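You operate a simulated robot arm through the tools that you are given. There is no shell and no other tool. Be economical: measure what you need, move in short steps, check, and stop when the job is done.

You are at the controls of a simulated robot arm. One attempt, no reset.

JOB
Roll the blue cart to the bench end and cap the silver bench's clear bottles in the order's colour.
Fine: the cart ends at its floor mark with the brake on again; the green bottle stays bare.

It is judged by the outcome, as a careful person would: the job done as asked, and still so three seconds after it is handed in. It fails if anything else is knocked over, pushed out of place, dropped, spilled or broken. A push-on lid holds only when it is set on centred and level and pressed home; a screw cap is set on level and turned clockwise until tight.

ROBOT AND FRAMES
A 7-joint arm with a two-finger gripper on a trunk, on a base that drives. Base frame: it is fixed to the floor where the robot stands at the start and does not move with it; the origin is under the middle of the robot, x ahead of it, y to its left, z up. Lengths are in mm, angles in rad, forces in N, time in s.
With the tool pointing down near the work surface it reaches from about 460 to 720 mm from the robot's upright axis, wherever it stands. Its first joint turns from -2.496 to 2.496 rad. Places, roughly: dark cart brake lever [600, 0, 600]; green bottle [0, -1250, 1000]. Payload 1.47 kg.
The tool frame sits at the grasp point between the pads (the TCP): z along the fingers, y along the line on which they close. The tips reach 16 mm beyond it. Largest opening 87 mm; the body of the gripper starts 55 mm behind the TCP.
Orientation is that of the tool frame in the base frame, as [roll, pitch, yaw] about the fixed x, y, z axes, in that order (R = Rz(yaw) Ry(pitch) Rx(roll)). With the fingers straight down and closing along the base's y, the tool's x points along the base's -x, its y along +y and its z along -z.

CONTROLS
- The arm moves only by the tool jog_arm. Its argument "deltas" is a list of rows, each an object (a shift or turn left out is 0, a gripper value left out holds the last) with "dp": the shift along the tool's x, y, z in units of 40 mm (1.0 is 40 mm), a list of three; "dr": the turn, a rotation vector about the tool's x, y, z in units of 5 degrees (1.0 is 5 degrees), a list of three; "grip": the opening in per cent of the stroke, from 0 (shut) to 100 (fully open). In form: [{"dp": [x, y, z], "dr": [rx, ry, rz], "grip": grip}, ...]. A call has 1 to 12 rows; each row shifts and turns the commanded pose from where the row before left it, along the tool's axes as they then stand. A call with a number of a shift or a turn outside -1 to 1 is refused whole. Rows are played at 5 a second. More than 50 mm and 0.15 rad between two rows, or a gripper value outside its range, and nothing of the call is played. Where a pose cannot be reached the arm comes as near as it can. A force on the tool above 50 N (or 10 N above the force at the start of the call, whichever is more), or a blocked arm, ends the call early, and 0.2 s more pass. The fingers move at their own pace (about 45 mm/s each) and stop on an object; they squeeze with about 28 N. The grip force told is the motor's: it shows also when the fingers shut on nothing. Time passes only in rows, and 0.2 s behind the last, so rows that do not move let the fingers close. The reply holds the time, the measured pose of the TCP, the force on the tool along the base axes, the opening and the grip force, in the units named above and with some noise, with the torque about the TCP (base axes, N m) and any sound that the robot's microphone picked up, and new pictures: "views" is both (left out), scene, wrist or none.
- Cameras (640 x 400 px; columns grow to the right, rows downward): "scene" is now at [141.2, -6.6, 1355.7]; the picture's right is [-0.09, -1.00, 0.00], its down [-0.82, 0.08, -0.57] and it looks along [0.57, -0.05, -0.82] (base axes); focal length 252 px, centre (320, 200). "wrist" rides on the gripper at [73, 12, -90] in the tool frame; the picture's right is [-0.16, 0.99, 0.00], its down [-0.72, -0.12, -0.68] and it looks along [-0.67, -0.11, 0.73] (tool axes); focal length 247 px, centre (320, 200). There is no depth. A picture from a camera that has moved, and an enlarged one, comes with that camera's place and axes in the base frame and with its lens.
- lift_body(by): slides the trunk up (or, below 0, down) by that many mm; the arm and the scene camera ride with it, the base frame stays. It gives what a move gives, with no picture.
- steer(legs): drives the robot by 1 to 6 legs, each [ahead, left, turn to the left] in mm, mm and rad, along the robot's own axes; the way and the turn of a leg run together, so that a leg with both is an arc; at most 1500 mm and 3.142 rad a leg. The arm and the cameras ride along, it lands a little off, and it stops where it bumps. It gives what a move gives, and a new picture of the scene camera.
- pan_tilt(pan, tilt): turns the head with the scene camera to pan (to the left, within 1.501 rad either way) and tilt (down, from -0.506 to 1.204), counted from straight ahead of the robot. It gives what a move gives, and a new picture of the scene camera.
- inspect(camera, box): a new picture of the part [left, top, right, bottom] of that camera's present view, enlarged. The clock stands still meanwhile.
- finish_job(): hands the job in; it is judged then, once.

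Work in short steps. Places have to be worked out from the pictures, the camera data and where the tool is seen: move nearer, look again, correct. Check each grasp and each placing, and mend what went wrong. You have 120 turns and 260 pictures in all, those below and enlarged ones among them. Open the gripper and draw the arm clear of the work before you hand the job in, unless the task says otherwise; then end with one line.

The tools are called after "Call:" as a command line: name --argument value ..., lists and objects as JSON in quotes. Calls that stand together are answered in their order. jog_arm: Moves the arm, as the interface text tells. Its arguments: {"type":"object","properties":{"deltas":{"type":"array","items":{"type":"object","properties":{"dp":{"type":"array","items":{"type":"number"}},"dr":{"type":"array","items":{"type":"number"}},"grip":{"type":"number"}}}},"views":{"type":"string","enum":["both","scene","wrist","none"]}},"required":["deltas"]} The other tools are called the same way: lift_body (by) slides the trunk up or down; steer (legs) drives the base; pan_tilt (pan, tilt) turns the head that bears the scene camera; inspect (camera, box) takes an enlarged picture of a part of a camera's view; finish_job () hands the job in.

At the start:

```text
time_s: 0.0
tcp_pos: [454.1, -66.5, 914.1]
tcp_rot: [3.142, -0.001, -3.14]
force: [-0.9, 0.4, -0.2]
ft_torque: [0.03, -0.01, -0.01]
grip_width: 87.3
grasp_force: 0.0
trunk travel left (down, up): [-706.0, 534.0]
robot x, y, heading: [-1.3, -1.4, -0.004]
head pan, tilt: [-0.093, 0.962]
```

scene: 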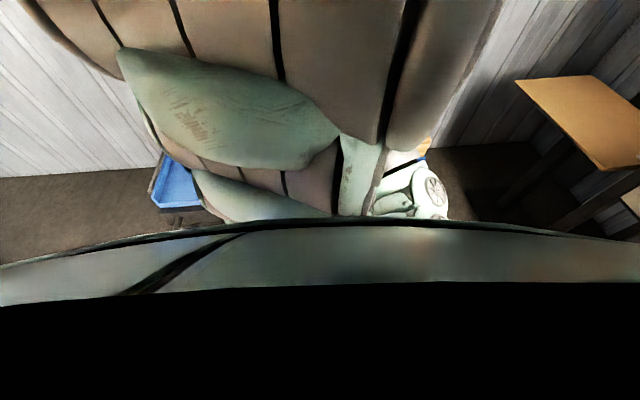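
wrist: 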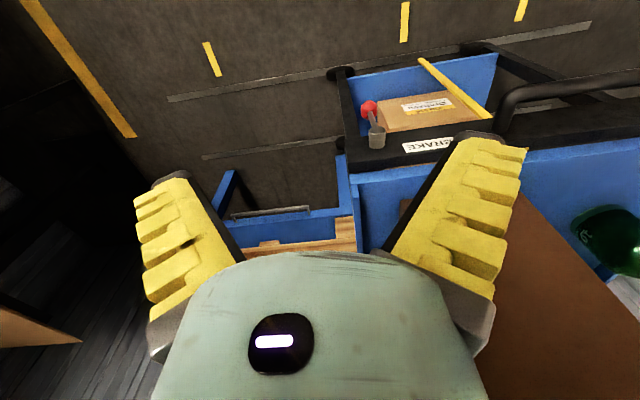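

The wrist view shows a blue cart with a brake lever; the scene view is blocked by the arm. I look around with the head first.

Call:
pan_tilt --pan 0.7 --tilt 0.6

Call:
pan_tilt --pan -0.7 --tilt 0.6

Call:
pan_tilt --pan -1.5 --tilt 0.5

Call:
inspect --camera "wrist" --box '[320, 0, 640, 200]'

```text
time_s: 1.1
tcp_pos: [454.8, -66.5, 915.7]
tcp_rot: [3.141, 0.0, 3.141]
force: [0.4, -0.6, -0.8]
ft_torque: [-0.02, 0.01, 0.0]
grip_width: 87.0
grasp_force: 0.1
trunk travel left (down, up): [-706.0, 534.0]
robot x, y, heading: [1.7, 1.4, 0.002]
head pan, tilt: [0.7, 0.6]
camera scene: at [147.0, 29.1, 1371.9], right [0.35, -0.94, 0.0], down [-0.64, -0.24, -0.73], along [0.68, 0.26, -0.68], focal length 252 px, centre (320, 200)
```

scene: 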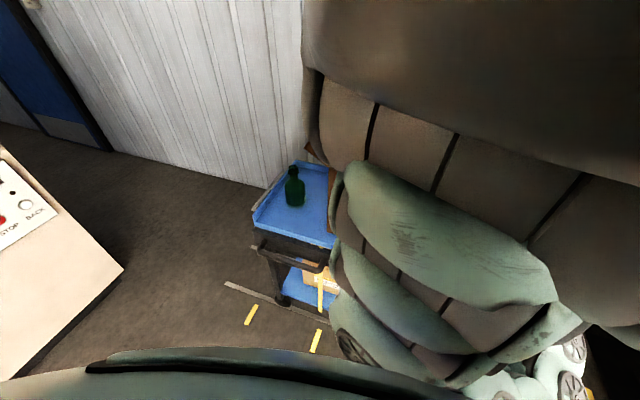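

```text
time_s: 2.7
tcp_pos: [454.8, -68.4, 915.4]
tcp_rot: [-3.141, 0.001, 3.141]
force: [-0.5, -0.4, 0.0]
ft_torque: [0.01, 0.01, 0.01]
grip_width: 87.1
grasp_force: 0.1
trunk travel left (down, up): [-706.0, 534.0]
robot x, y, heading: [2.6, -1.3, 0.001]
head pan, tilt: [-0.7, 0.6]
camera scene: at [153.0, -28.7, 1384.9], right [-0.33, -0.95, 0.0], down [-0.53, 0.18, -0.82], along [0.78, -0.27, -0.57], focal length 252 px, centre (320, 200)
```

scene: 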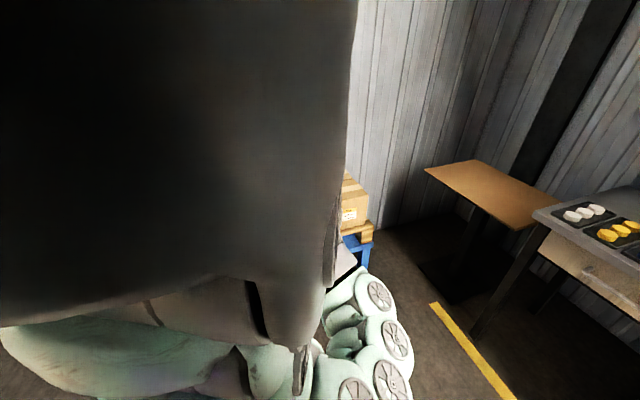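

```text
time_s: 3.8
tcp_pos: [455.1, -67.0, 914.8]
tcp_rot: [-3.141, 0.002, 3.141]
force: [-0.4, -0.5, 0.4]
ft_torque: [0.02, 0.03, 0.0]
grip_width: 86.9
grasp_force: 0.0
trunk travel left (down, up): [-706.0, 534.0]
robot x, y, heading: [0.0, 0.1, -0.001]
head pan, tilt: [-1.499, 0.499]
camera scene: at [153.2, -28.4, 1385.1], right [-0.32, -0.95, 0.0], down [-0.53, 0.18, -0.83], along [0.78, -0.27, -0.56], focal length 252 px, centre (320, 200)
```

scene: 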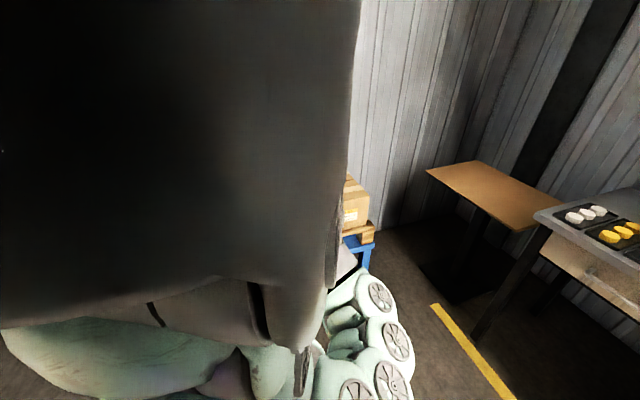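

```text
2.00 times, centred on (480, 100) of wrist
camera zoom: at [382.2, -54.8, 1003.3], right [0.16, 0.99, 0.0], down [0.72, -0.12, 0.68], along [0.67, -0.11, -0.73], focal length 494 px, centre (0, 400)
```

zoom: 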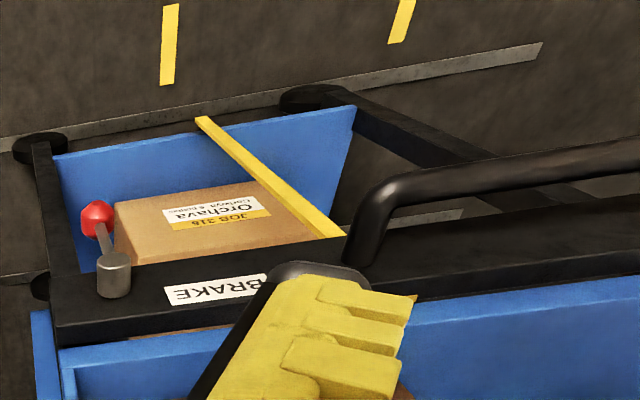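

The head picture lags behind; I ask again for the right side, then the left.

Call:
pan_tilt --pan -1.5 --tilt 0.5

```text
time_s: 4.4
tcp_pos: [456.1, -66.2, 915.4]
tcp_rot: [3.141, -0.001, -3.141]
force: [-0.1, -0.4, 1.3]
ft_torque: [0.01, -0.02, 0.0]
grip_width: 87.1
grasp_force: 0.0
trunk travel left (down, up): [-706.0, 534.0]
robot x, y, heading: [0.8, -3.0, -0.001]
head pan, tilt: [-1.499, 0.499]
camera scene: at [153.3, -28.3, 1385.3], right [-0.32, -0.95, 0.0], down [-0.53, 0.18, -0.83], along [0.78, -0.27, -0.56], focal length 252 px, centre (320, 200)
```

scene: 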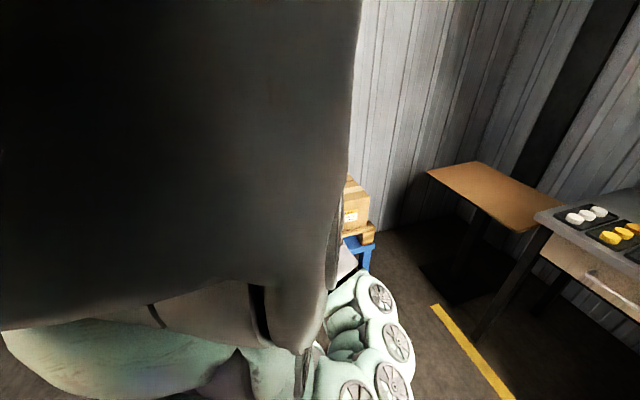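

The arm blocks the head. I lift the trunk for clearance and turn the robot right in place to look at the bench side.

Call:
lift_body --by 200

Call:
steer --legs '[[-150, 0, 0], [0, 0, -0.8]]'

Call:
pan_tilt --pan -0.35 --tilt 0.6

Call:
pan_tilt --pan 0.7 --tilt 0.7

```text
time_s: 6.6
tcp_pos: [454.4, -67.3, 1114.3]
tcp_rot: [3.141, 0.001, 3.141]
force: [0.4, -0.7, 0.1]
ft_torque: [-0.01, 0.0, -0.01]
grip_width: 86.8
grasp_force: 0.1
trunk travel left (down, up): [-906.0, 334.0]
robot x, y, heading: [-1.3, 2.7, 0.002]
head pan, tilt: [-1.499, 0.499]
```

```text
time_s: 10.0
tcp_pos: [118.2, -378.3, 1115.4]
tcp_rot: [3.141, 0.0, 2.325]
force: [0.7, 0.4, -0.4]
ft_torque: [-0.01, 0.01, 0.0]
grip_width: 87.1
grasp_force: 0.0
trunk travel left (down, up): [-906.0, 334.0]
robot x, y, heading: [-145.0, -2.0, -0.816]
head pan, tilt: [-1.499, 0.499]
camera scene: at [-66.4, -136.6, 1595.3], right [-0.94, -0.34, 0.0], down [-0.16, 0.44, -0.88], along [0.3, -0.83, -0.47], focal length 252 px, centre (320, 200)
```

scene: 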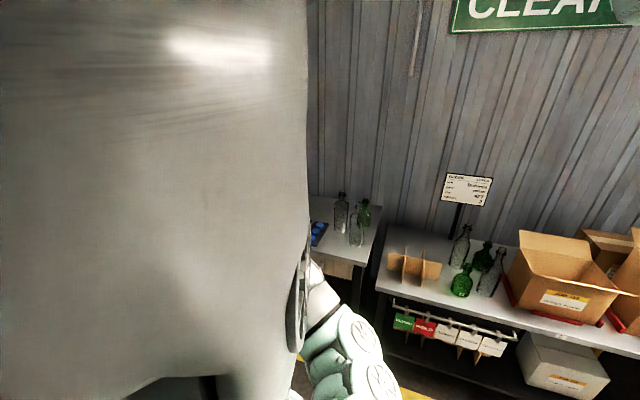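

```text
time_s: 11.4
tcp_pos: [117.9, -377.7, 1114.9]
tcp_rot: [3.14, -0.001, 2.326]
force: [-1.0, 0.7, -0.9]
ft_torque: [0.0, 0.0, 0.01]
grip_width: 87.1
grasp_force: 0.0
trunk travel left (down, up): [-906.0, 334.0]
robot x, y, heading: [-144.7, -1.9, -0.816]
head pan, tilt: [-0.351, 0.6]
camera scene: at [-62.2, -133.5, 1589.9], right [-0.92, -0.39, 0.0], down [-0.2, 0.48, -0.86], along [0.34, -0.79, -0.52], focal length 252 px, centre (320, 200)
```

scene: 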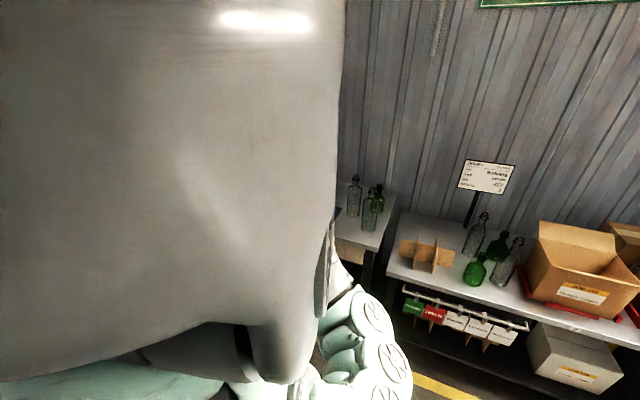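

```text
time_s: 12.7
tcp_pos: [118.3, -376.9, 1114.7]
tcp_rot: [3.141, 0.0, 2.325]
force: [-0.7, -0.1, -0.8]
ft_torque: [0.02, 0.0, 0.01]
grip_width: 87.0
grasp_force: 0.0
trunk travel left (down, up): [-906.0, 334.0]
robot x, y, heading: [-144.7, -0.3, -0.817]
head pan, tilt: [0.7, 0.7]
camera scene: at [-21.1, -90.5, 1579.1], right [-0.46, -0.89, 0.0], down [-0.55, 0.29, -0.79], along [0.7, -0.36, -0.62], focal length 252 px, centre (320, 200)
```

scene: 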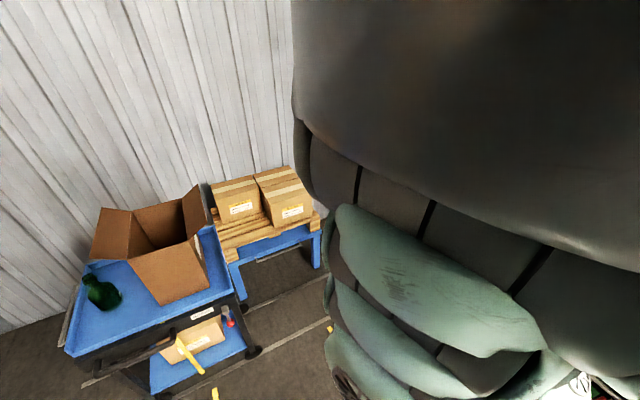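

I see the cart, the bench with bottles and an order sign. Turn further to have the bench clear of the arm, and read the sign.

Call:
inspect --camera "scene" --box '[40, 180, 360, 400]'

Call:
steer --legs '[[0, 0, -1.5]]'

Call:
pan_tilt --pan 0.8 --tilt 0.5

```text
1.82 times, centred on (200, 290) of scene
camera zoom: at [-21.1, -90.5, 1579.1], right [-0.46, -0.89, 0.0], down [-0.55, 0.29, -0.79], along [0.7, -0.36, -0.62], focal length 458 px, centre (538, 36)
```

zoom: 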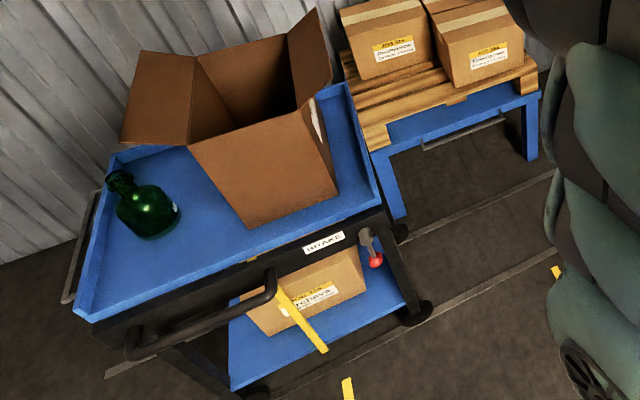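

```text
time_s: 16.7
tcp_pos: [-497.3, -294.4, 1114.2]
tcp_rot: [3.142, -0.001, 0.842]
force: [-0.1, 0.0, -0.1]
ft_torque: [0.01, -0.04, 0.01]
grip_width: 86.9
grasp_force: 0.1
trunk travel left (down, up): [-906.0, 334.0]
robot x, y, heading: [-143.4, -1.7, -2.301]
head pan, tilt: [0.7, 0.7]
camera scene: at [-225.0, -131.1, 1578.1], right [-0.92, 0.38, 0.0], down [0.24, 0.58, -0.78], along [-0.3, -0.72, -0.63], focal length 252 px, centre (320, 200)
```

scene: 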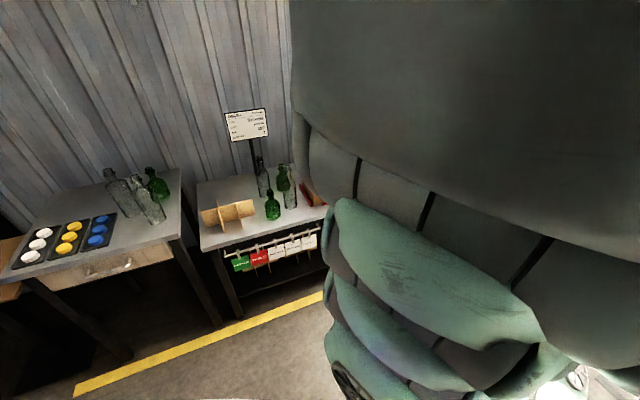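

```text
time_s: 17.5
tcp_pos: [-498.1, -293.9, 1114.4]
tcp_rot: [3.141, 0.0, 0.843]
force: [-1.2, 0.0, -0.3]
ft_torque: [0.02, -0.01, 0.01]
grip_width: 87.0
grasp_force: 0.1
trunk travel left (down, up): [-906.0, 334.0]
robot x, y, heading: [-145.0, -1.7, -2.302]
head pan, tilt: [0.799, 0.499]
camera scene: at [-225.1, -131.2, 1578.4], right [-0.92, 0.38, 0.0], down [0.24, 0.58, -0.78], along [-0.3, -0.72, -0.63], focal length 252 px, centre (320, 200)
```

scene: 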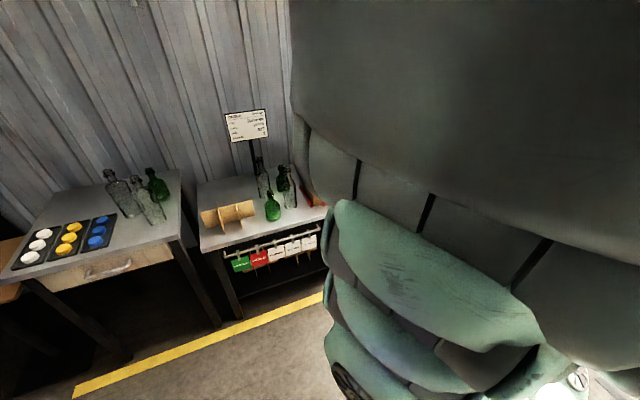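

Zoom on both benches and the sign.

Call:
inspect --camera "scene" --box '[200, 90, 330, 171]'

Call:
inspect --camera "scene" --box '[0, 150, 200, 290]'

Call:
inspect --camera "scene" --box '[190, 150, 350, 290]'

```text
4.92 times, centred on (265, 130) of scene
camera zoom: at [-225.1, -131.2, 1578.4], right [-0.92, 0.38, 0.0], down [0.24, 0.58, -0.78], along [-0.3, -0.72, -0.63], focal length 1241 px, centre (591, 542)
```

zoom: 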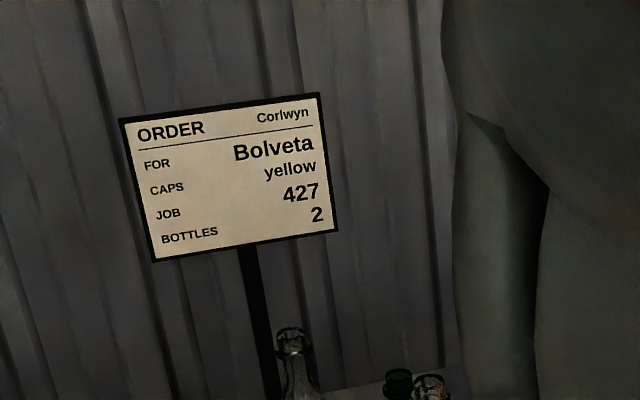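

```text
2.86 times, centred on (100, 220) of scene
camera zoom: at [-225.1, -131.2, 1578.4], right [-0.92, 0.38, 0.0], down [0.24, 0.58, -0.78], along [-0.3, -0.72, -0.63], focal length 720 px, centre (949, 143)
```

zoom: 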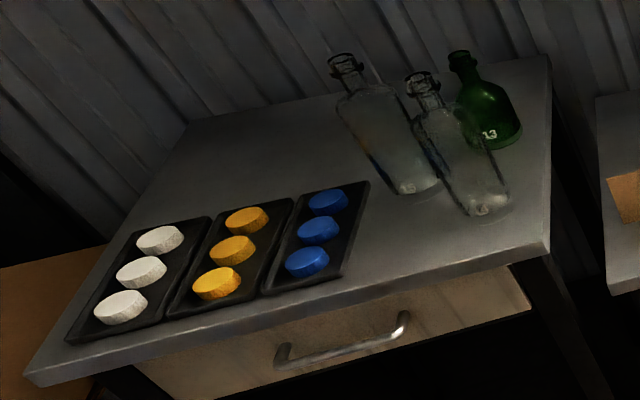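

```text
2.86 times, centred on (270, 220) of scene
camera zoom: at [-225.1, -131.2, 1578.4], right [-0.92, 0.38, 0.0], down [0.24, 0.58, -0.78], along [-0.3, -0.72, -0.63], focal length 720 px, centre (463, 143)
```

zoom: 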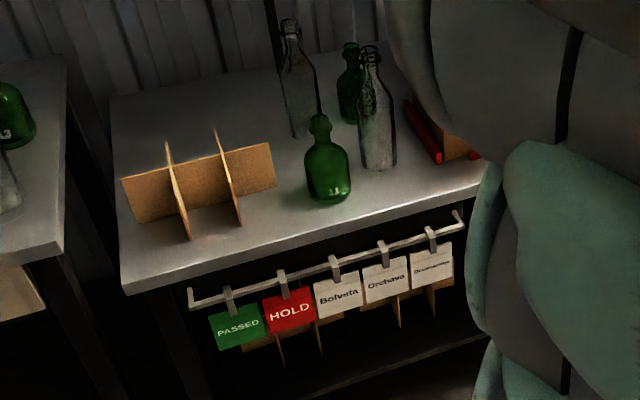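

Order: yellow caps, two bottles. The silver bench with caps holds two clear bottles and green bottle 13. Now I look at the floor between the cart and the bench for the floor mark.

Call:
steer --legs '[[0, 0, 0.85]]'

Call:
inspect --camera "scene" --box '[0, 100, 330, 400]'

```text
time_s: 20.1
tcp_pos: [-161.6, -459.6, 1114.7]
tcp_rot: [3.142, -0.001, 1.682]
force: [-0.6, 0.3, -0.3]
ft_torque: [-0.03, -0.01, 0.02]
grip_width: 86.8
grasp_force: 0.0
trunk travel left (down, up): [-906.0, 334.0]
robot x, y, heading: [-142.2, 2.3, -1.462]
head pan, tilt: [0.799, 0.499]
camera scene: at [-100.6, -147.3, 1579.6], right [-0.9, -0.43, 0.0], down [-0.26, 0.55, -0.79], along [0.34, -0.71, -0.61], focal length 252 px, centre (320, 200)
```

scene: 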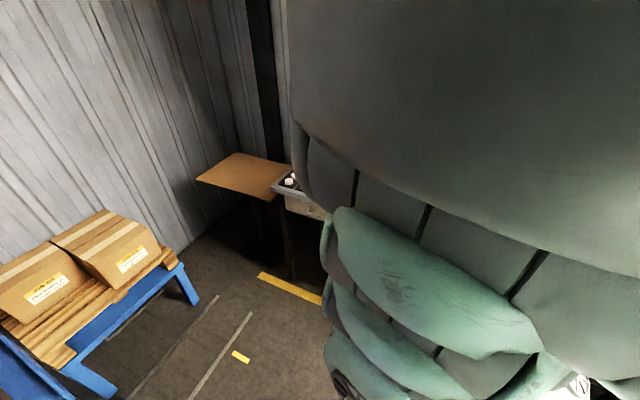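

```text
1.33 times, centred on (165, 250) of scene
camera zoom: at [-100.6, -147.3, 1579.6], right [-0.9, -0.43, 0.0], down [-0.26, 0.55, -0.79], along [0.34, -0.71, -0.61], focal length 336 px, centre (527, 133)
```

zoom: 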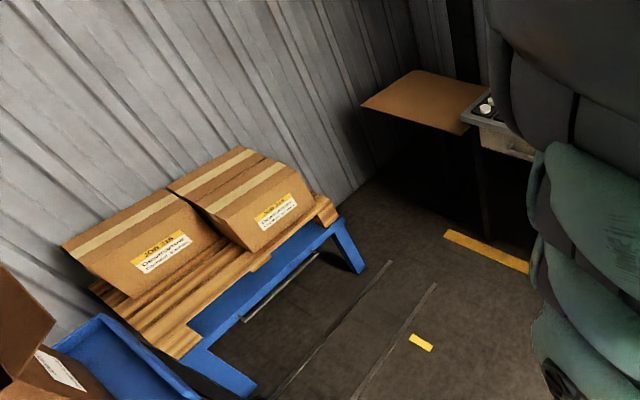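

Rails run along y (x≈667, 947), ending y≈-708; a yellow tick at about (565,-478) and another at y≈205 under the cart's yellow pointer. I go back to face the cart and look at its brake close-up.

Call:
steer --legs '[[0, 0, 1.462], [80, 0, 0]]'

Call:
lift_body --by -280

Call:
jog_arm --deltas '[{"dp": [0, 0, 0]}]' --views "wrist"

```text
time_s: 24.7
tcp_pos: [387.6, -68.2, 1114.4]
tcp_rot: [3.141, 0.0, 3.138]
force: [-0.7, 0.5, 0.3]
ft_torque: [0.03, -0.01, 0.01]
grip_width: 87.0
grasp_force: 0.0
trunk travel left (down, up): [-906.0, 334.0]
robot x, y, heading: [-70.8, 0.6, -0.005]
head pan, tilt: [0.799, 0.499]
camera scene: at [84.8, 27.7, 1581.9], right [0.32, -0.95, 0.0], down [-0.56, -0.19, -0.81], along [0.76, 0.26, -0.59], focal length 252 px, centre (320, 200)
```

scene: 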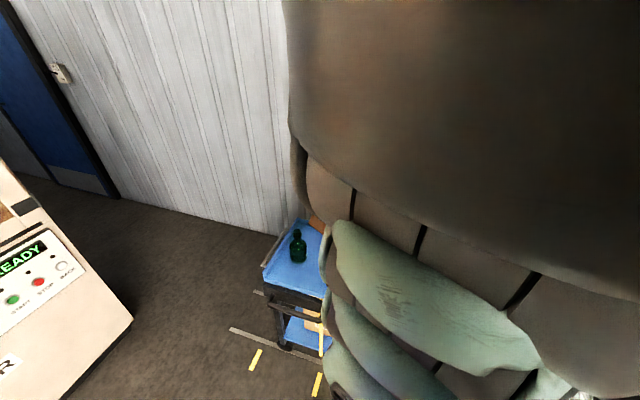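

```text
time_s: 27.5
tcp_pos: [386.9, -68.9, 834.0]
tcp_rot: [-3.14, 0.0, 3.138]
force: [-0.8, -0.2, 0.4]
ft_torque: [0.03, -0.04, -0.01]
grip_width: 87.0
grasp_force: 0.1
trunk travel left (down, up): [-626.0, 614.0]
robot x, y, heading: [-68.8, 0.5, 0.0]
head pan, tilt: [0.799, 0.499]
```

```text
time_s: 27.9
tcp_pos: [386.1, -68.6, 833.4]
tcp_rot: [-3.141, 0.0, 3.137]
force: [-0.2, 0.0, -0.2]
ft_torque: [-0.02, -0.03, 0.02]
grip_width: 87.2
grasp_force: 0.0
trunk travel left (down, up): [-626.0, 614.0]
robot x, y, heading: [-67.5, 2.1, -0.003]
head pan, tilt: [0.799, 0.499]
camera wrist: at [314.7, -56.1, 923.3], right [0.16, 0.99, 0.0], down [0.72, -0.12, 0.68], along [0.67, -0.11, -0.73], focal length 247 px, centre (320, 200)
```

wrist: 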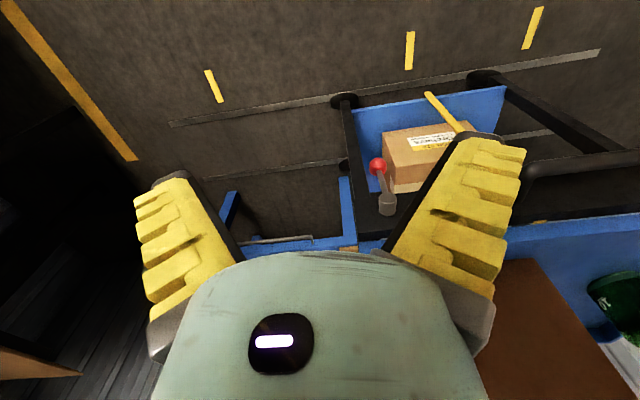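

Pivot is at about (588,2,650), knob (570,3,578). Zoom the lever and ticks.

Call:
inspect --camera "wrist" --box '[320, 80, 480, 220]'

Call:
inspect --camera "wrist" --box '[160, 0, 640, 160]'

```text
2.86 times, centred on (400, 150) of wrist
camera zoom: at [314.7, -56.1, 923.3], right [0.16, 0.99, 0.0], down [0.72, -0.12, 0.68], along [0.67, -0.11, -0.73], focal length 706 px, centre (91, 343)
```

zoom: 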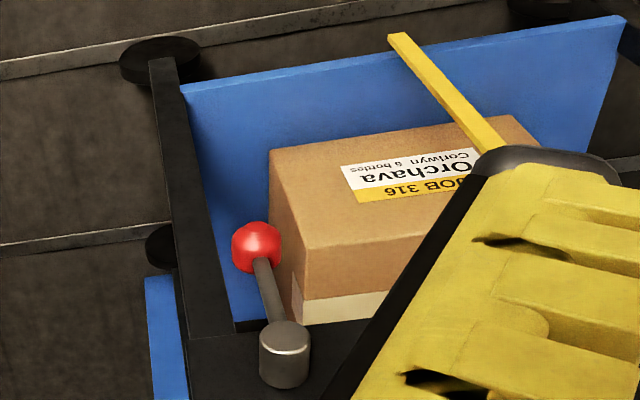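

```text
1.33 times, centred on (400, 80) of wrist
camera zoom: at [314.7, -56.1, 923.3], right [0.16, 0.99, 0.0], down [0.72, -0.12, 0.68], along [0.67, -0.11, -0.73], focal length 329 px, centre (213, 360)
```

zoom: 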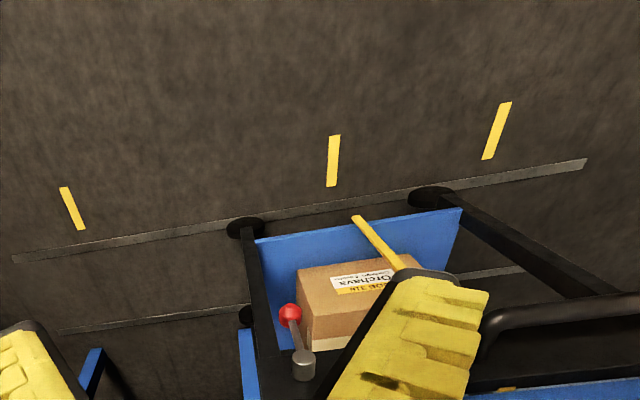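

Get a closer look from lower.

Call:
lift_body --by -130

Call:
jog_arm --deltas '[{"dp": [0, 0, 0]}]' --views "wrist"

Call:
inspect --camera "wrist" --box '[300, 180, 540, 330]'

```text
time_s: 29.5
tcp_pos: [386.3, -68.7, 704.5]
tcp_rot: [-3.141, 0.0, 3.138]
force: [-0.4, -0.1, -1.3]
ft_torque: [0.0, 0.01, 0.02]
grip_width: 86.7
grasp_force: 0.1
trunk travel left (down, up): [-496.0, 744.0]
robot x, y, heading: [-65.6, 2.2, -0.007]
head pan, tilt: [0.799, 0.499]
```

```text
time_s: 29.9
tcp_pos: [386.4, -67.7, 705.0]
tcp_rot: [-3.14, 0.0, 3.138]
force: [0.6, 0.2, -0.4]
ft_torque: [0.0, -0.01, 0.0]
grip_width: 87.0
grasp_force: 0.0
trunk travel left (down, up): [-496.0, 744.0]
robot x, y, heading: [-69.8, 1.3, -0.003]
head pan, tilt: [0.799, 0.499]
camera wrist: at [314.7, -56.1, 793.3], right [0.16, 0.99, 0.0], down [0.72, -0.12, 0.68], along [0.67, -0.11, -0.73], focal length 247 px, centre (320, 200)
```

wrist: 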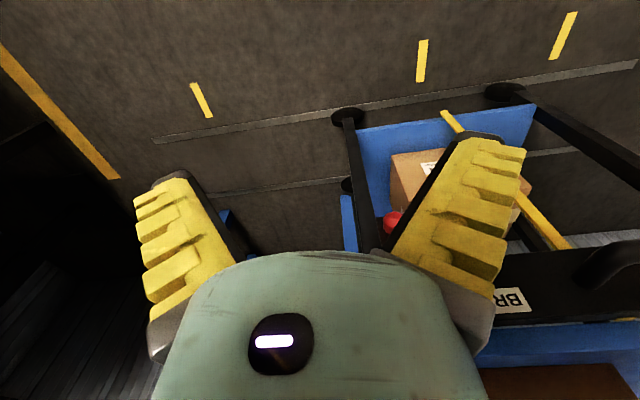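

```text
2.67 times, centred on (420, 255) of wrist
camera zoom: at [314.7, -56.1, 793.3], right [0.16, 0.99, 0.0], down [0.72, -0.12, 0.68], along [0.67, -0.11, -0.73], focal length 659 px, centre (53, 53)
```

zoom: 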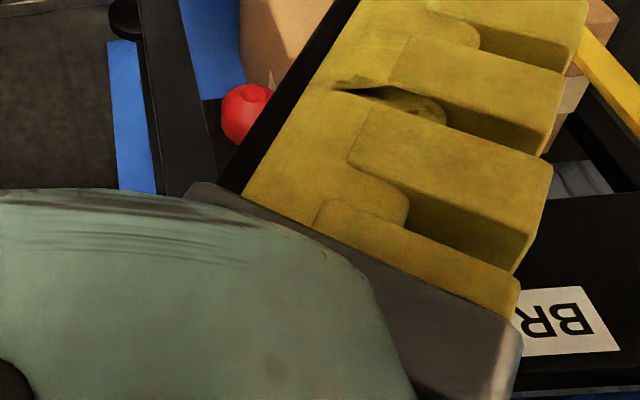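

Hub axis is along x, so the knob should swing sideways. I tilt the tool 50° forward so I can approach the knob from the front.

Call:
jog_arm --deltas '[{"dr": [0, -1, 0]}, {"dr": [0, -1, 0]}, {"dr": [0, -1, 0]}, {"dr": [0, -1, 0]}, {"dr": [0, -1, 0]}, {"dr": [0, -1, 0]}, {"dr": [0, -1, 0]}, {"dr": [0, -1, 0]}, {"dr": [0, -1, 0]}, {"dr": [0, -1, 0]}]'

```text
time_s: 31.5
tcp_pos: [418.9, -35.5, 682.7]
tcp_rot: [-3.137, 0.604, -2.957]
force: [-1.1, -0.3, -0.5]
ft_torque: [0.02, 0.03, 0.02]
grip_width: 87.1
grasp_force: 0.0
out of reach, approached as far as the arm can: row 1, 2, 3, 4
trunk travel left (down, up): [-496.0, 744.0]
robot x, y, heading: [-65.2, -1.1, -0.005]
head pan, tilt: [0.799, 0.499]
stopped in row 8: the arm was blocked; the commanded pose is now the measured one
camera scene: at [85.2, 30.5, 1174.8], right [0.35, -0.94, 0.0], down [-0.53, -0.2, -0.82], along [0.77, 0.29, -0.57], focal length 252 px, centre (320, 200)
camera wrist: at [308.5, -43.9, 713.5], right [-0.05, 0.99, 0.09], down [0.22, -0.07, 0.97], along [0.97, 0.07, -0.22], focal length 247 px, centre (320, 200)
```

scene: 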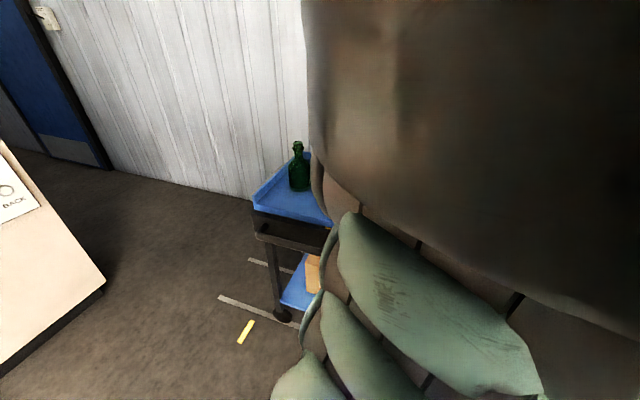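
wrist: 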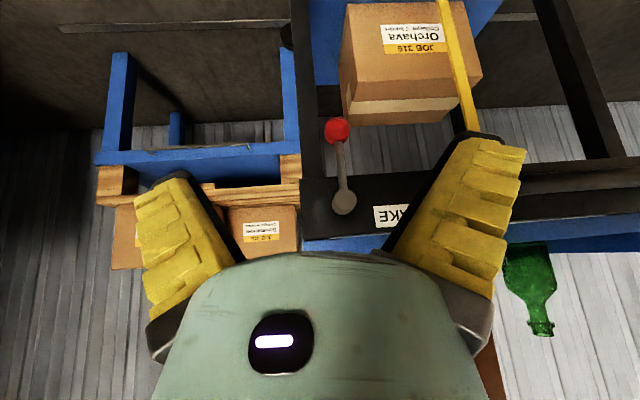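

The arm was too near its axis; extending 100 mm forward, fixing the yaw, then tilting further.

Call:
jog_arm --deltas '[{"dp": [-0.69, 0, 0.47]}, {"dp": [-0.69, 0, 0.47]}, {"dp": [-0.69, 0, 0.47]}, {"dr": [0.6, 0, 0.87]}, {"dr": [0.6, 0, 0.87]}, {"dr": [0, -1, 0]}, {"dr": [0, -1, 0]}, {"dr": [0, -1, 0]}]' --views "wrist"

```text
time_s: 33.3
tcp_pos: [515.3, -23.3, 684.2]
tcp_rot: [-3.137, 0.871, 3.124]
force: [0.0, -0.7, -0.8]
ft_torque: [0.03, 0.02, -0.01]
grip_width: 87.0
grasp_force: 0.0
trunk travel left (down, up): [-496.0, 744.0]
robot x, y, heading: [-64.8, 1.5, -0.004]
head pan, tilt: [0.799, 0.499]
camera wrist: at [401.1, -8.3, 684.6], right [0.12, 0.99, 0.12], down [-0.06, -0.11, 0.99], along [0.99, -0.13, 0.04], focal length 247 px, centre (320, 200)
```

wrist: 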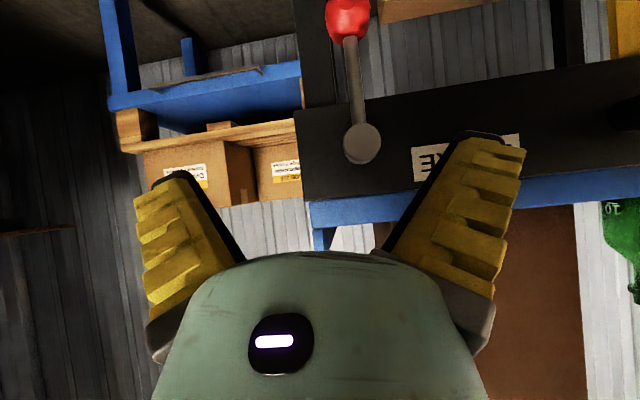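

Knob at (571,3,575). Move to below/in front, check, then in.

Call:
jog_arm --deltas '[{"dp": [0.77, 0.22, 0.48]}, {"dp": [0.77, 0.22, 0.48]}, {"dp": [0.77, 0.22, 0.48]}, {"dp": [-0.57, 0, 0.67]}]' --views "wrist"

```text
time_s: 34.3
tcp_pos: [542.4, 1.9, 579.2]
tcp_rot: [-3.135, 0.876, 3.128]
force: [0.6, 1.2, 0.2]
ft_torque: [-0.01, 0.04, -0.03]
grip_width: 86.8
grasp_force: 0.0
trunk travel left (down, up): [-496.0, 744.0]
robot x, y, heading: [-68.4, 0.2, 0.002]
head pan, tilt: [0.799, 0.499]
camera wrist: at [427.6, 16.7, 578.8], right [0.12, 0.99, 0.12], down [-0.06, -0.11, 0.99], along [0.99, -0.13, 0.05], focal length 247 px, centre (320, 200)
```

wrist: 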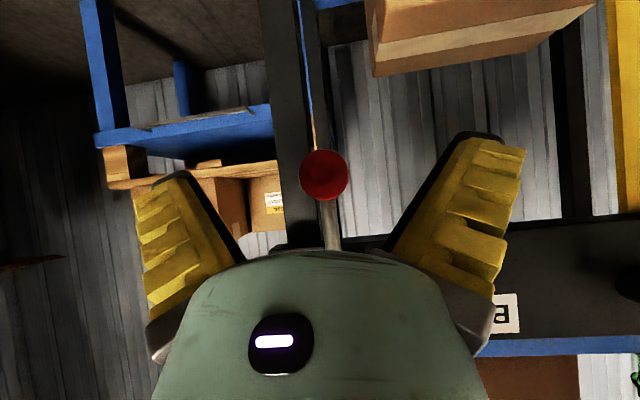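

Knob is centred; go in and close on it.

Call:
jog_arm --deltas '[{"dp": [-0.33, 0, 0.63]}, {"grip": 0}, {}, {}, {}, {}]' --views "wrist"

```text
time_s: 35.7
tcp_pos: [565.9, -0.7, 570.8]
tcp_rot: [-3.137, 0.871, 3.124]
force: [-6.9, 0.9, 7.9]
ft_torque: [-0.08, -0.69, 0.04]
grip_width: 24.8
grasp_force: 30.3
trunk travel left (down, up): [-496.0, 744.0]
robot x, y, heading: [-69.3, -2.8, -0.002]
head pan, tilt: [0.799, 0.499]
camera wrist: at [451.5, 14.9, 572.0], right [0.12, 0.99, 0.12], down [-0.06, -0.11, 0.99], along [0.99, -0.13, 0.04], focal length 247 px, centre (320, 200)
```

wrist: 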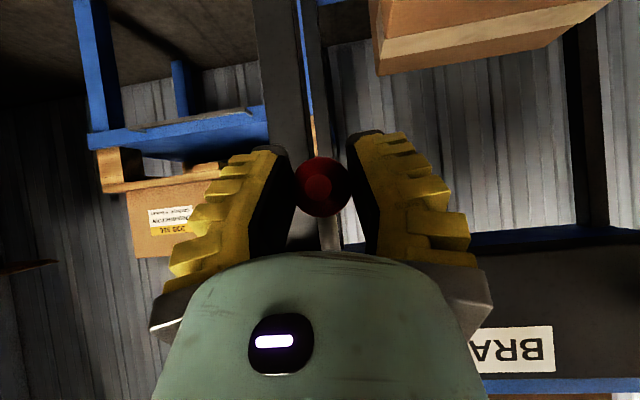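

Knob gripped (24.8 mm). Test a small swing toward -y.

Call:
jog_arm --deltas '[{"dp": [0, -0.3, 0]}, {"dp": [0, -0.2, 0]}, {}]' --views "none"

```text
time_s: 36.5
tcp_pos: [567.0, -17.7, 571.4]
tcp_rot: [-3.136, 0.873, 3.122]
force: [0.2, 4.4, 7.5]
ft_torque: [-0.09, -0.38, 0.05]
grip_width: 23.4
grasp_force: 30.5
trunk travel left (down, up): [-496.0, 744.0]
robot x, y, heading: [-70.9, 1.3, -0.002]
head pan, tilt: [0.799, 0.499]
```

It moves with ~4 N. Continue along the arc.

Call:
jog_arm --deltas '[{"dp": [-0.134, -0.45, -0.113]}, {"dp": [-0.21, -0.43, -0.177]}, {"dp": [-0.287, -0.35, -0.241]}, {}]' --views "wrist"

```text
time_s: 37.5
tcp_pos: [562.6, -67.4, 603.3]
tcp_rot: [-3.137, 0.866, 3.124]
force: [-2.8, 0.5, -4.6]
ft_torque: [-0.23, 0.03, 0.02]
grip_width: 19.1
grasp_force: 30.1
trunk travel left (down, up): [-496.0, 744.0]
robot x, y, heading: [-66.6, -0.6, -0.001]
head pan, tilt: [0.799, 0.499]
camera wrist: at [447.8, -52.1, 604.5], right [0.12, 0.99, 0.12], down [-0.05, -0.11, 0.99], along [0.99, -0.13, 0.04], focal length 247 px, centre (320, 200)
```

wrist: 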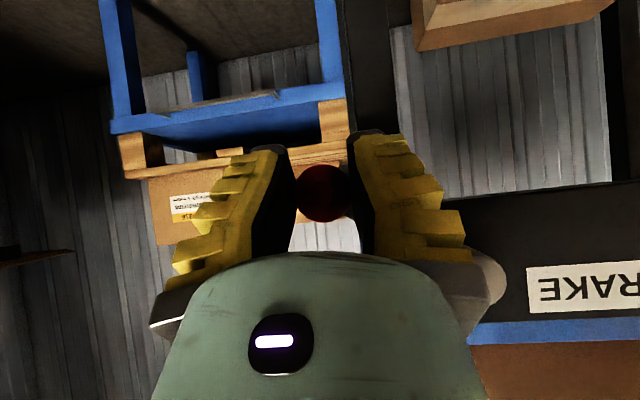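

Knob follows. Continue up.

Call:
jog_arm --deltas '[{"dp": [-0.345, -0.24, -0.289]}, {"dp": [-0.36, -0.1, -0.3]}, {}]' --views "wrist"

```text
time_s: 38.3
tcp_pos: [554.4, -81.1, 631.9]
tcp_rot: [-3.14, 0.853, 3.12]
force: [-9.1, 0.4, -32.4]
ft_torque: [0.01, 0.62, 0.02]
grip_width: 7.8
grasp_force: 29.9
trunk travel left (down, up): [-496.0, 744.0]
robot x, y, heading: [-67.2, 0.6, -0.006]
head pan, tilt: [0.799, 0.499]
camera wrist: at [439.1, -66.4, 635.6], right [0.13, 0.98, 0.12], down [-0.04, -0.11, 0.99], along [0.99, -0.13, 0.02], focal length 247 px, centre (320, 200)
```

wrist: 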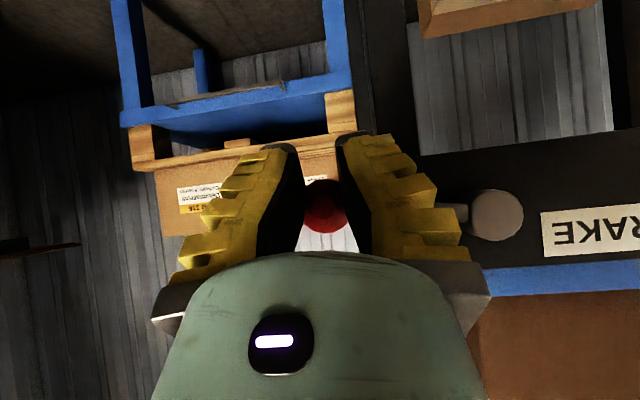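

The lever is near horizontal and at a stop (32 N). Release and back off to see if it stays.

Call:
jog_arm --deltas '[{"dp": [0.1, 0, 0.1], "grip": 60}, {}, {"dp": [0.6, 0, -0.7]}, {"dp": [0.6, 0, -0.7]}]' --views "wrist"

```text
time_s: 39.3
tcp_pos: [494.1, -75.1, 633.4]
tcp_rot: [-3.14, 0.876, 3.124]
force: [-0.6, 0.9, 0.1]
ft_torque: [-0.01, -0.02, -0.03]
grip_width: 57.6
grasp_force: 3.8
trunk travel left (down, up): [-496.0, 744.0]
robot x, y, heading: [-69.6, 1.5, -0.009]
head pan, tilt: [0.799, 0.499]
camera wrist: at [379.0, -61.1, 634.0], right [0.12, 0.99, 0.12], down [-0.06, -0.11, 0.99], along [0.99, -0.13, 0.05], focal length 247 px, centre (320, 200)
```

wrist: 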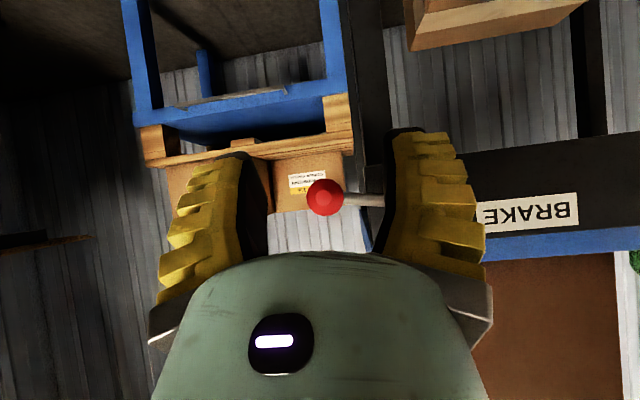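

The lever stays horizontal: brake released. Now raise, turn the tool upright and look at the handle.

Call:
lift_body --by 230

Call:
jog_arm --deltas '[{"dr": [0, 1, 0], "grip": 100}, {"dr": [0, 1, 0]}, {"dr": [0, 1, 0]}, {"dr": [0, 1, 0]}, {"dr": [0, 1, 0]}, {"dr": [0, 1, 0]}, {"dr": [0, 1, 0]}, {"dr": [0, 1, 0]}, {"dr": [0, 1, 0]}, {"dr": [0, 1, 0]}]' --views "none"

Call:
jog_arm --deltas '[{"dp": [0.8, 0.8, 0]}, {"dp": [0.8, 0.8, 0]}, {"dp": [0.0, 0.8, 0]}, {"dp": [0, 0.8, 0]}]' --views "wrist"

```text
time_s: 41.8
tcp_pos: [493.3, -77.1, 862.0]
tcp_rot: [-3.137, 0.869, 3.124]
force: [-0.8, 0.6, -0.4]
ft_torque: [-0.03, -0.01, 0.02]
grip_width: 57.6
grasp_force: 4.1
trunk travel left (down, up): [-726.0, 514.0]
robot x, y, heading: [-63.8, 0.4, -0.003]
head pan, tilt: [0.799, 0.499]
```

```text
time_s: 44.0
tcp_pos: [492.9, -77.7, 862.5]
tcp_rot: [-3.138, -0.008, 3.122]
force: [-0.7, -0.1, -0.3]
ft_torque: [-0.01, -0.03, 0.04]
grip_width: 87.1
grasp_force: 0.1
trunk travel left (down, up): [-726.0, 514.0]
robot x, y, heading: [-67.0, -0.9, -0.006]
head pan, tilt: [0.799, 0.499]
```

```text
time_s: 45.0
tcp_pos: [432.7, 52.0, 858.6]
tcp_rot: [-3.138, -0.003, 3.119]
force: [0.5, -0.1, -0.2]
ft_torque: [0.03, 0.04, -0.01]
grip_width: 86.8
grasp_force: 0.1
trunk travel left (down, up): [-726.0, 514.0]
robot x, y, heading: [-69.0, -2.7, -0.006]
head pan, tilt: [0.799, 0.499]
camera wrist: at [361.6, 66.4, 948.2], right [0.18, 0.98, 0.0], down [0.72, -0.13, 0.68], along [0.67, -0.12, -0.73], focal length 247 px, centre (320, 200)
```

wrist: 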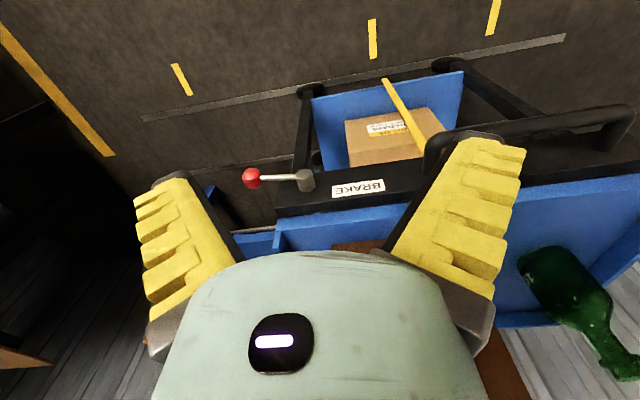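

Move further to +y and look straight at the handle.

Call:
jog_arm --deltas '[{"dp": [0.3, 0.9, 0]}, {"dp": [0.3, 0.9, 0]}, {"dp": [0.3, 0.9, 0]}, {"dp": [0.3, 0.9, 0]}]' --views "wrist"

Call:
inspect --camera "wrist" --box '[220, 20, 540, 220]'

```text
time_s: 46.0
tcp_pos: [388.5, 198.5, 861.8]
tcp_rot: [-3.138, -0.006, 3.12]
force: [-0.1, -0.3, 0.5]
ft_torque: [0.0, 0.01, 0.01]
grip_width: 86.9
grasp_force: 0.1
trunk travel left (down, up): [-726.0, 514.0]
robot x, y, heading: [-66.3, 2.0, -0.001]
head pan, tilt: [0.799, 0.499]
camera wrist: at [316.6, 213.4, 951.4], right [0.18, 0.98, 0.0], down [0.72, -0.13, 0.68], along [0.67, -0.12, -0.73], focal length 247 px, centre (320, 200)
```

wrist: 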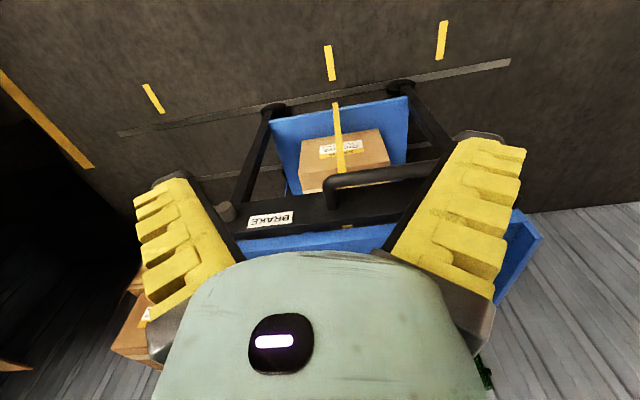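

```text
2.00 times, centred on (380, 120) of wrist
camera zoom: at [316.6, 213.4, 951.4], right [0.18, 0.98, 0.0], down [0.72, -0.13, 0.68], along [0.67, -0.12, -0.73], focal length 494 px, centre (200, 360)
```

zoom: 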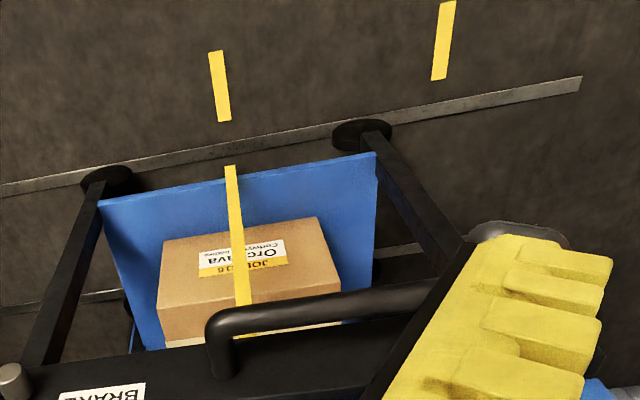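

Handle: bend at ~(553,185,663), outer bar at x≈553 running to +y. Pointer y≈206 over its tick; target tick y≈-475. I turn the gripper 90° to grip the outer bar next to the -y post.

Call:
jog_arm --deltas '[{"dr": [0, 0, 1]}, {"dr": [0, 0, 1]}, {"dr": [0, 0, 1]}, {"dr": [0, 0, 1]}, {"dr": [0, 0, 1]}, {"dr": [0, 0, 1]}, {"dr": [0, 0, 1]}, {"dr": [0, 0, 1]}, {"dr": [0, 0, 1]}]' --views "none"

Call:
jog_arm --deltas '[{"dr": [0, 0, 1]}, {"dr": [0, 0, 1]}, {"dr": [0, 0, 1]}, {"dr": [0, 0, 1]}, {"dr": [0, 0, 1]}, {"dr": [0, 0, 1]}, {"dr": [0, 0, 1]}, {"dr": [0, 0, 1]}, {"dr": [0, 0, 1]}]' --views "wrist"

```text
time_s: 48.0
tcp_pos: [387.6, 197.4, 862.2]
tcp_rot: [-3.137, -0.002, 2.334]
force: [0.3, 0.9, -0.5]
ft_torque: [0.0, 0.02, -0.02]
grip_width: 86.5
grasp_force: 0.1
trunk travel left (down, up): [-726.0, 514.0]
robot x, y, heading: [-66.1, -2.3, -0.001]
head pan, tilt: [0.799, 0.499]
```

```text
time_s: 50.0
tcp_pos: [387.6, 198.2, 861.9]
tcp_rot: [-3.138, 0.003, 1.549]
force: [-0.1, 0.4, -1.0]
ft_torque: [-0.03, 0.05, 0.02]
grip_width: 87.0
grasp_force: 0.1
trunk travel left (down, up): [-726.0, 514.0]
robot x, y, heading: [-69.0, 2.4, -0.009]
head pan, tilt: [0.799, 0.499]
camera wrist: at [400.9, 271.5, 950.0], right [0.98, -0.18, 0.0], down [-0.13, -0.72, 0.68], along [-0.12, -0.67, -0.73], focal length 247 px, centre (320, 200)
```

wrist: 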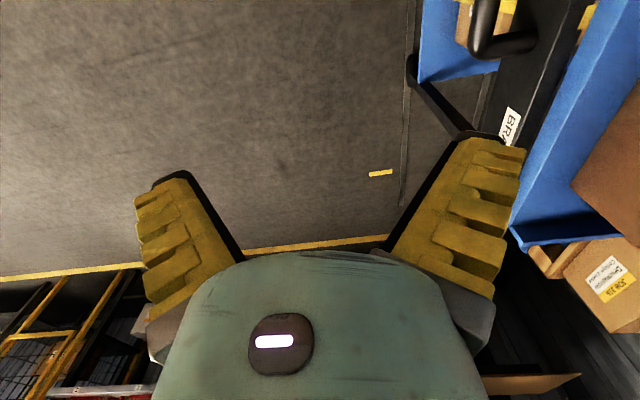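

Good. Move over the bar with a 48 mm opening and look.

Call:
jog_arm --deltas '[{"dp": [0.14, 0.83, 0], "grip": 55}, {"dp": [0.14, 0.83, 0]}, {"dp": [0.14, 0.83, 0]}, {"dp": [0.14, 0.83, 0]}, {"dp": [0.14, 0.83, 0]}, {"dp": [0, 0, 0.9]}, {"dp": [0, 0, 0.9]}]' --views "wrist"

```text
time_s: 51.5
tcp_pos: [532.2, 211.2, 814.4]
tcp_rot: [-3.139, 0.004, 1.548]
force: [0.8, -0.4, 0.0]
ft_torque: [-0.03, 0.02, -0.01]
grip_width: 53.3
grasp_force: 4.1
out of reach, approached as far as the arm can: row 6, 7
trunk travel left (down, up): [-726.0, 514.0]
robot x, y, heading: [-67.3, -0.9, 0.002]
head pan, tilt: [0.799, 0.499]
camera wrist: at [546.4, 285.3, 902.5], right [0.98, -0.18, 0.0], down [-0.13, -0.72, 0.68], along [-0.12, -0.67, -0.73], focal length 247 px, centre (320, 200)
```

wrist: 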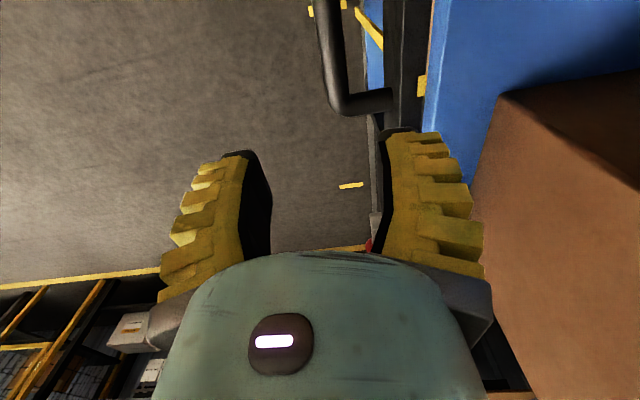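

Use the trunk to descend. Bar x≈550; shift by (+18,+14) and lower partly.

Call:
jog_arm --deltas '[{"dp": [0.35, 0.45, 0]}, {}]' --views "none"

Call:
lift_body --by -90

Call:
jog_arm --deltas '[{}]' --views "wrist"

```text
time_s: 52.1
tcp_pos: [536.3, 211.4, 818.4]
tcp_rot: [-3.137, 0.004, 1.55]
force: [-0.7, 0.6, -0.6]
ft_torque: [0.0, -0.04, -0.01]
grip_width: 53.2
grasp_force: 3.7
out of reach, approached as far as the arm can: row 1
trunk travel left (down, up): [-726.0, 514.0]
robot x, y, heading: [-70.7, -1.4, -0.004]
head pan, tilt: [0.799, 0.499]
```

```text
time_s: 53.4
tcp_pos: [536.9, 210.6, 728.2]
tcp_rot: [-3.141, 0.003, 1.55]
force: [1.1, 0.0, -0.5]
ft_torque: [-0.02, 0.05, 0.03]
grip_width: 53.0
grasp_force: 3.9
trunk travel left (down, up): [-636.0, 604.0]
robot x, y, heading: [-66.8, -1.6, -0.005]
head pan, tilt: [0.799, 0.499]
```

```text
time_s: 53.8
tcp_pos: [536.2, 210.4, 728.7]
tcp_rot: [-3.139, 0.001, 1.551]
force: [-1.0, -0.8, 0.2]
ft_torque: [0.03, 0.04, 0.01]
grip_width: 53.3
grasp_force: 4.4
trunk travel left (down, up): [-636.0, 604.0]
robot x, y, heading: [-66.3, -0.6, -0.003]
head pan, tilt: [0.799, 0.499]
camera wrist: at [550.0, 283.8, 817.2], right [0.98, -0.18, 0.0], down [-0.13, -0.72, 0.68], along [-0.12, -0.67, -0.73], focal length 247 px, centre (320, 200)
```

wrist: 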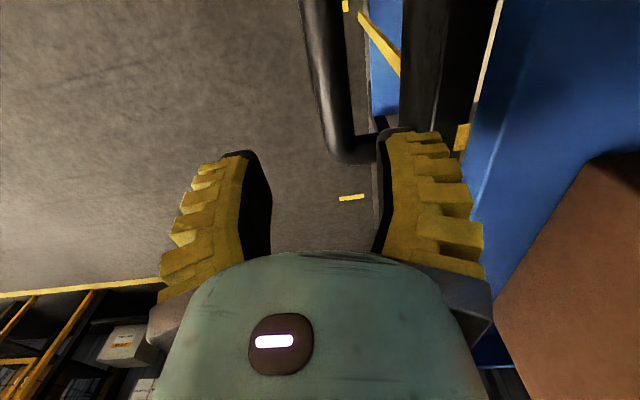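

Reach-limited; drive the base by (+15,+20) to centre over the bar.

Call:
steer --legs '[[15, 20, 0]]'

Call:
jog_arm --deltas '[{}]' --views "wrist"

```text
time_s: 54.6
tcp_pos: [550.7, 231.4, 729.2]
tcp_rot: [-3.14, 0.003, 1.55]
force: [0.7, 0.4, -0.3]
ft_torque: [-0.03, 0.02, 0.0]
grip_width: 53.2
grasp_force: 3.9
trunk travel left (down, up): [-636.0, 604.0]
robot x, y, heading: [-55.9, 19.1, 0.002]
head pan, tilt: [0.799, 0.499]
camera scene: at [68.4, 95.1, 1324.4], right [0.83, -0.56, 0.0], down [-0.27, -0.39, -0.88], along [0.5, 0.73, -0.48], focal length 252 px, centre (320, 200)
```

scene: 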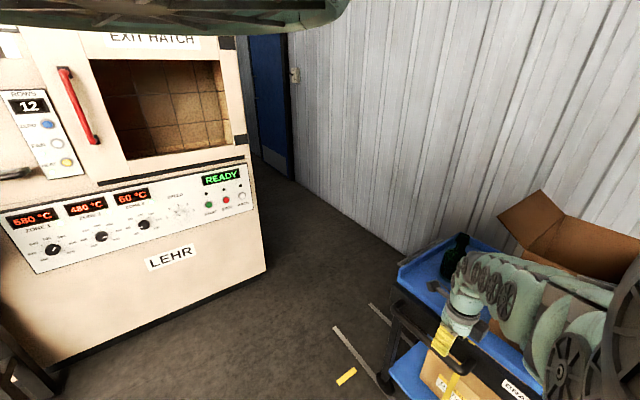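

```text
time_s: 55.0
tcp_pos: [551.3, 231.4, 730.0]
tcp_rot: [-3.141, 0.004, 1.55]
force: [0.7, -0.6, -0.5]
ft_torque: [0.0, -0.01, -0.03]
grip_width: 53.4
grasp_force: 4.0
trunk travel left (down, up): [-636.0, 604.0]
robot x, y, heading: [-52.6, 18.2, 0.001]
head pan, tilt: [0.799, 0.499]
camera wrist: at [564.9, 304.1, 817.4], right [0.98, -0.18, 0.0], down [-0.13, -0.72, 0.68], along [-0.12, -0.67, -0.73], focal length 247 px, centre (320, 200)
```

wrist: 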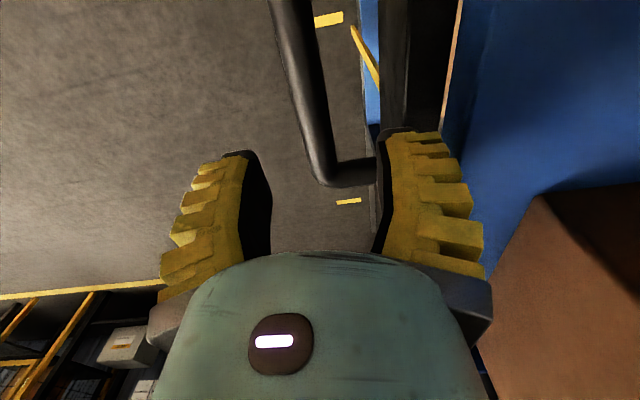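

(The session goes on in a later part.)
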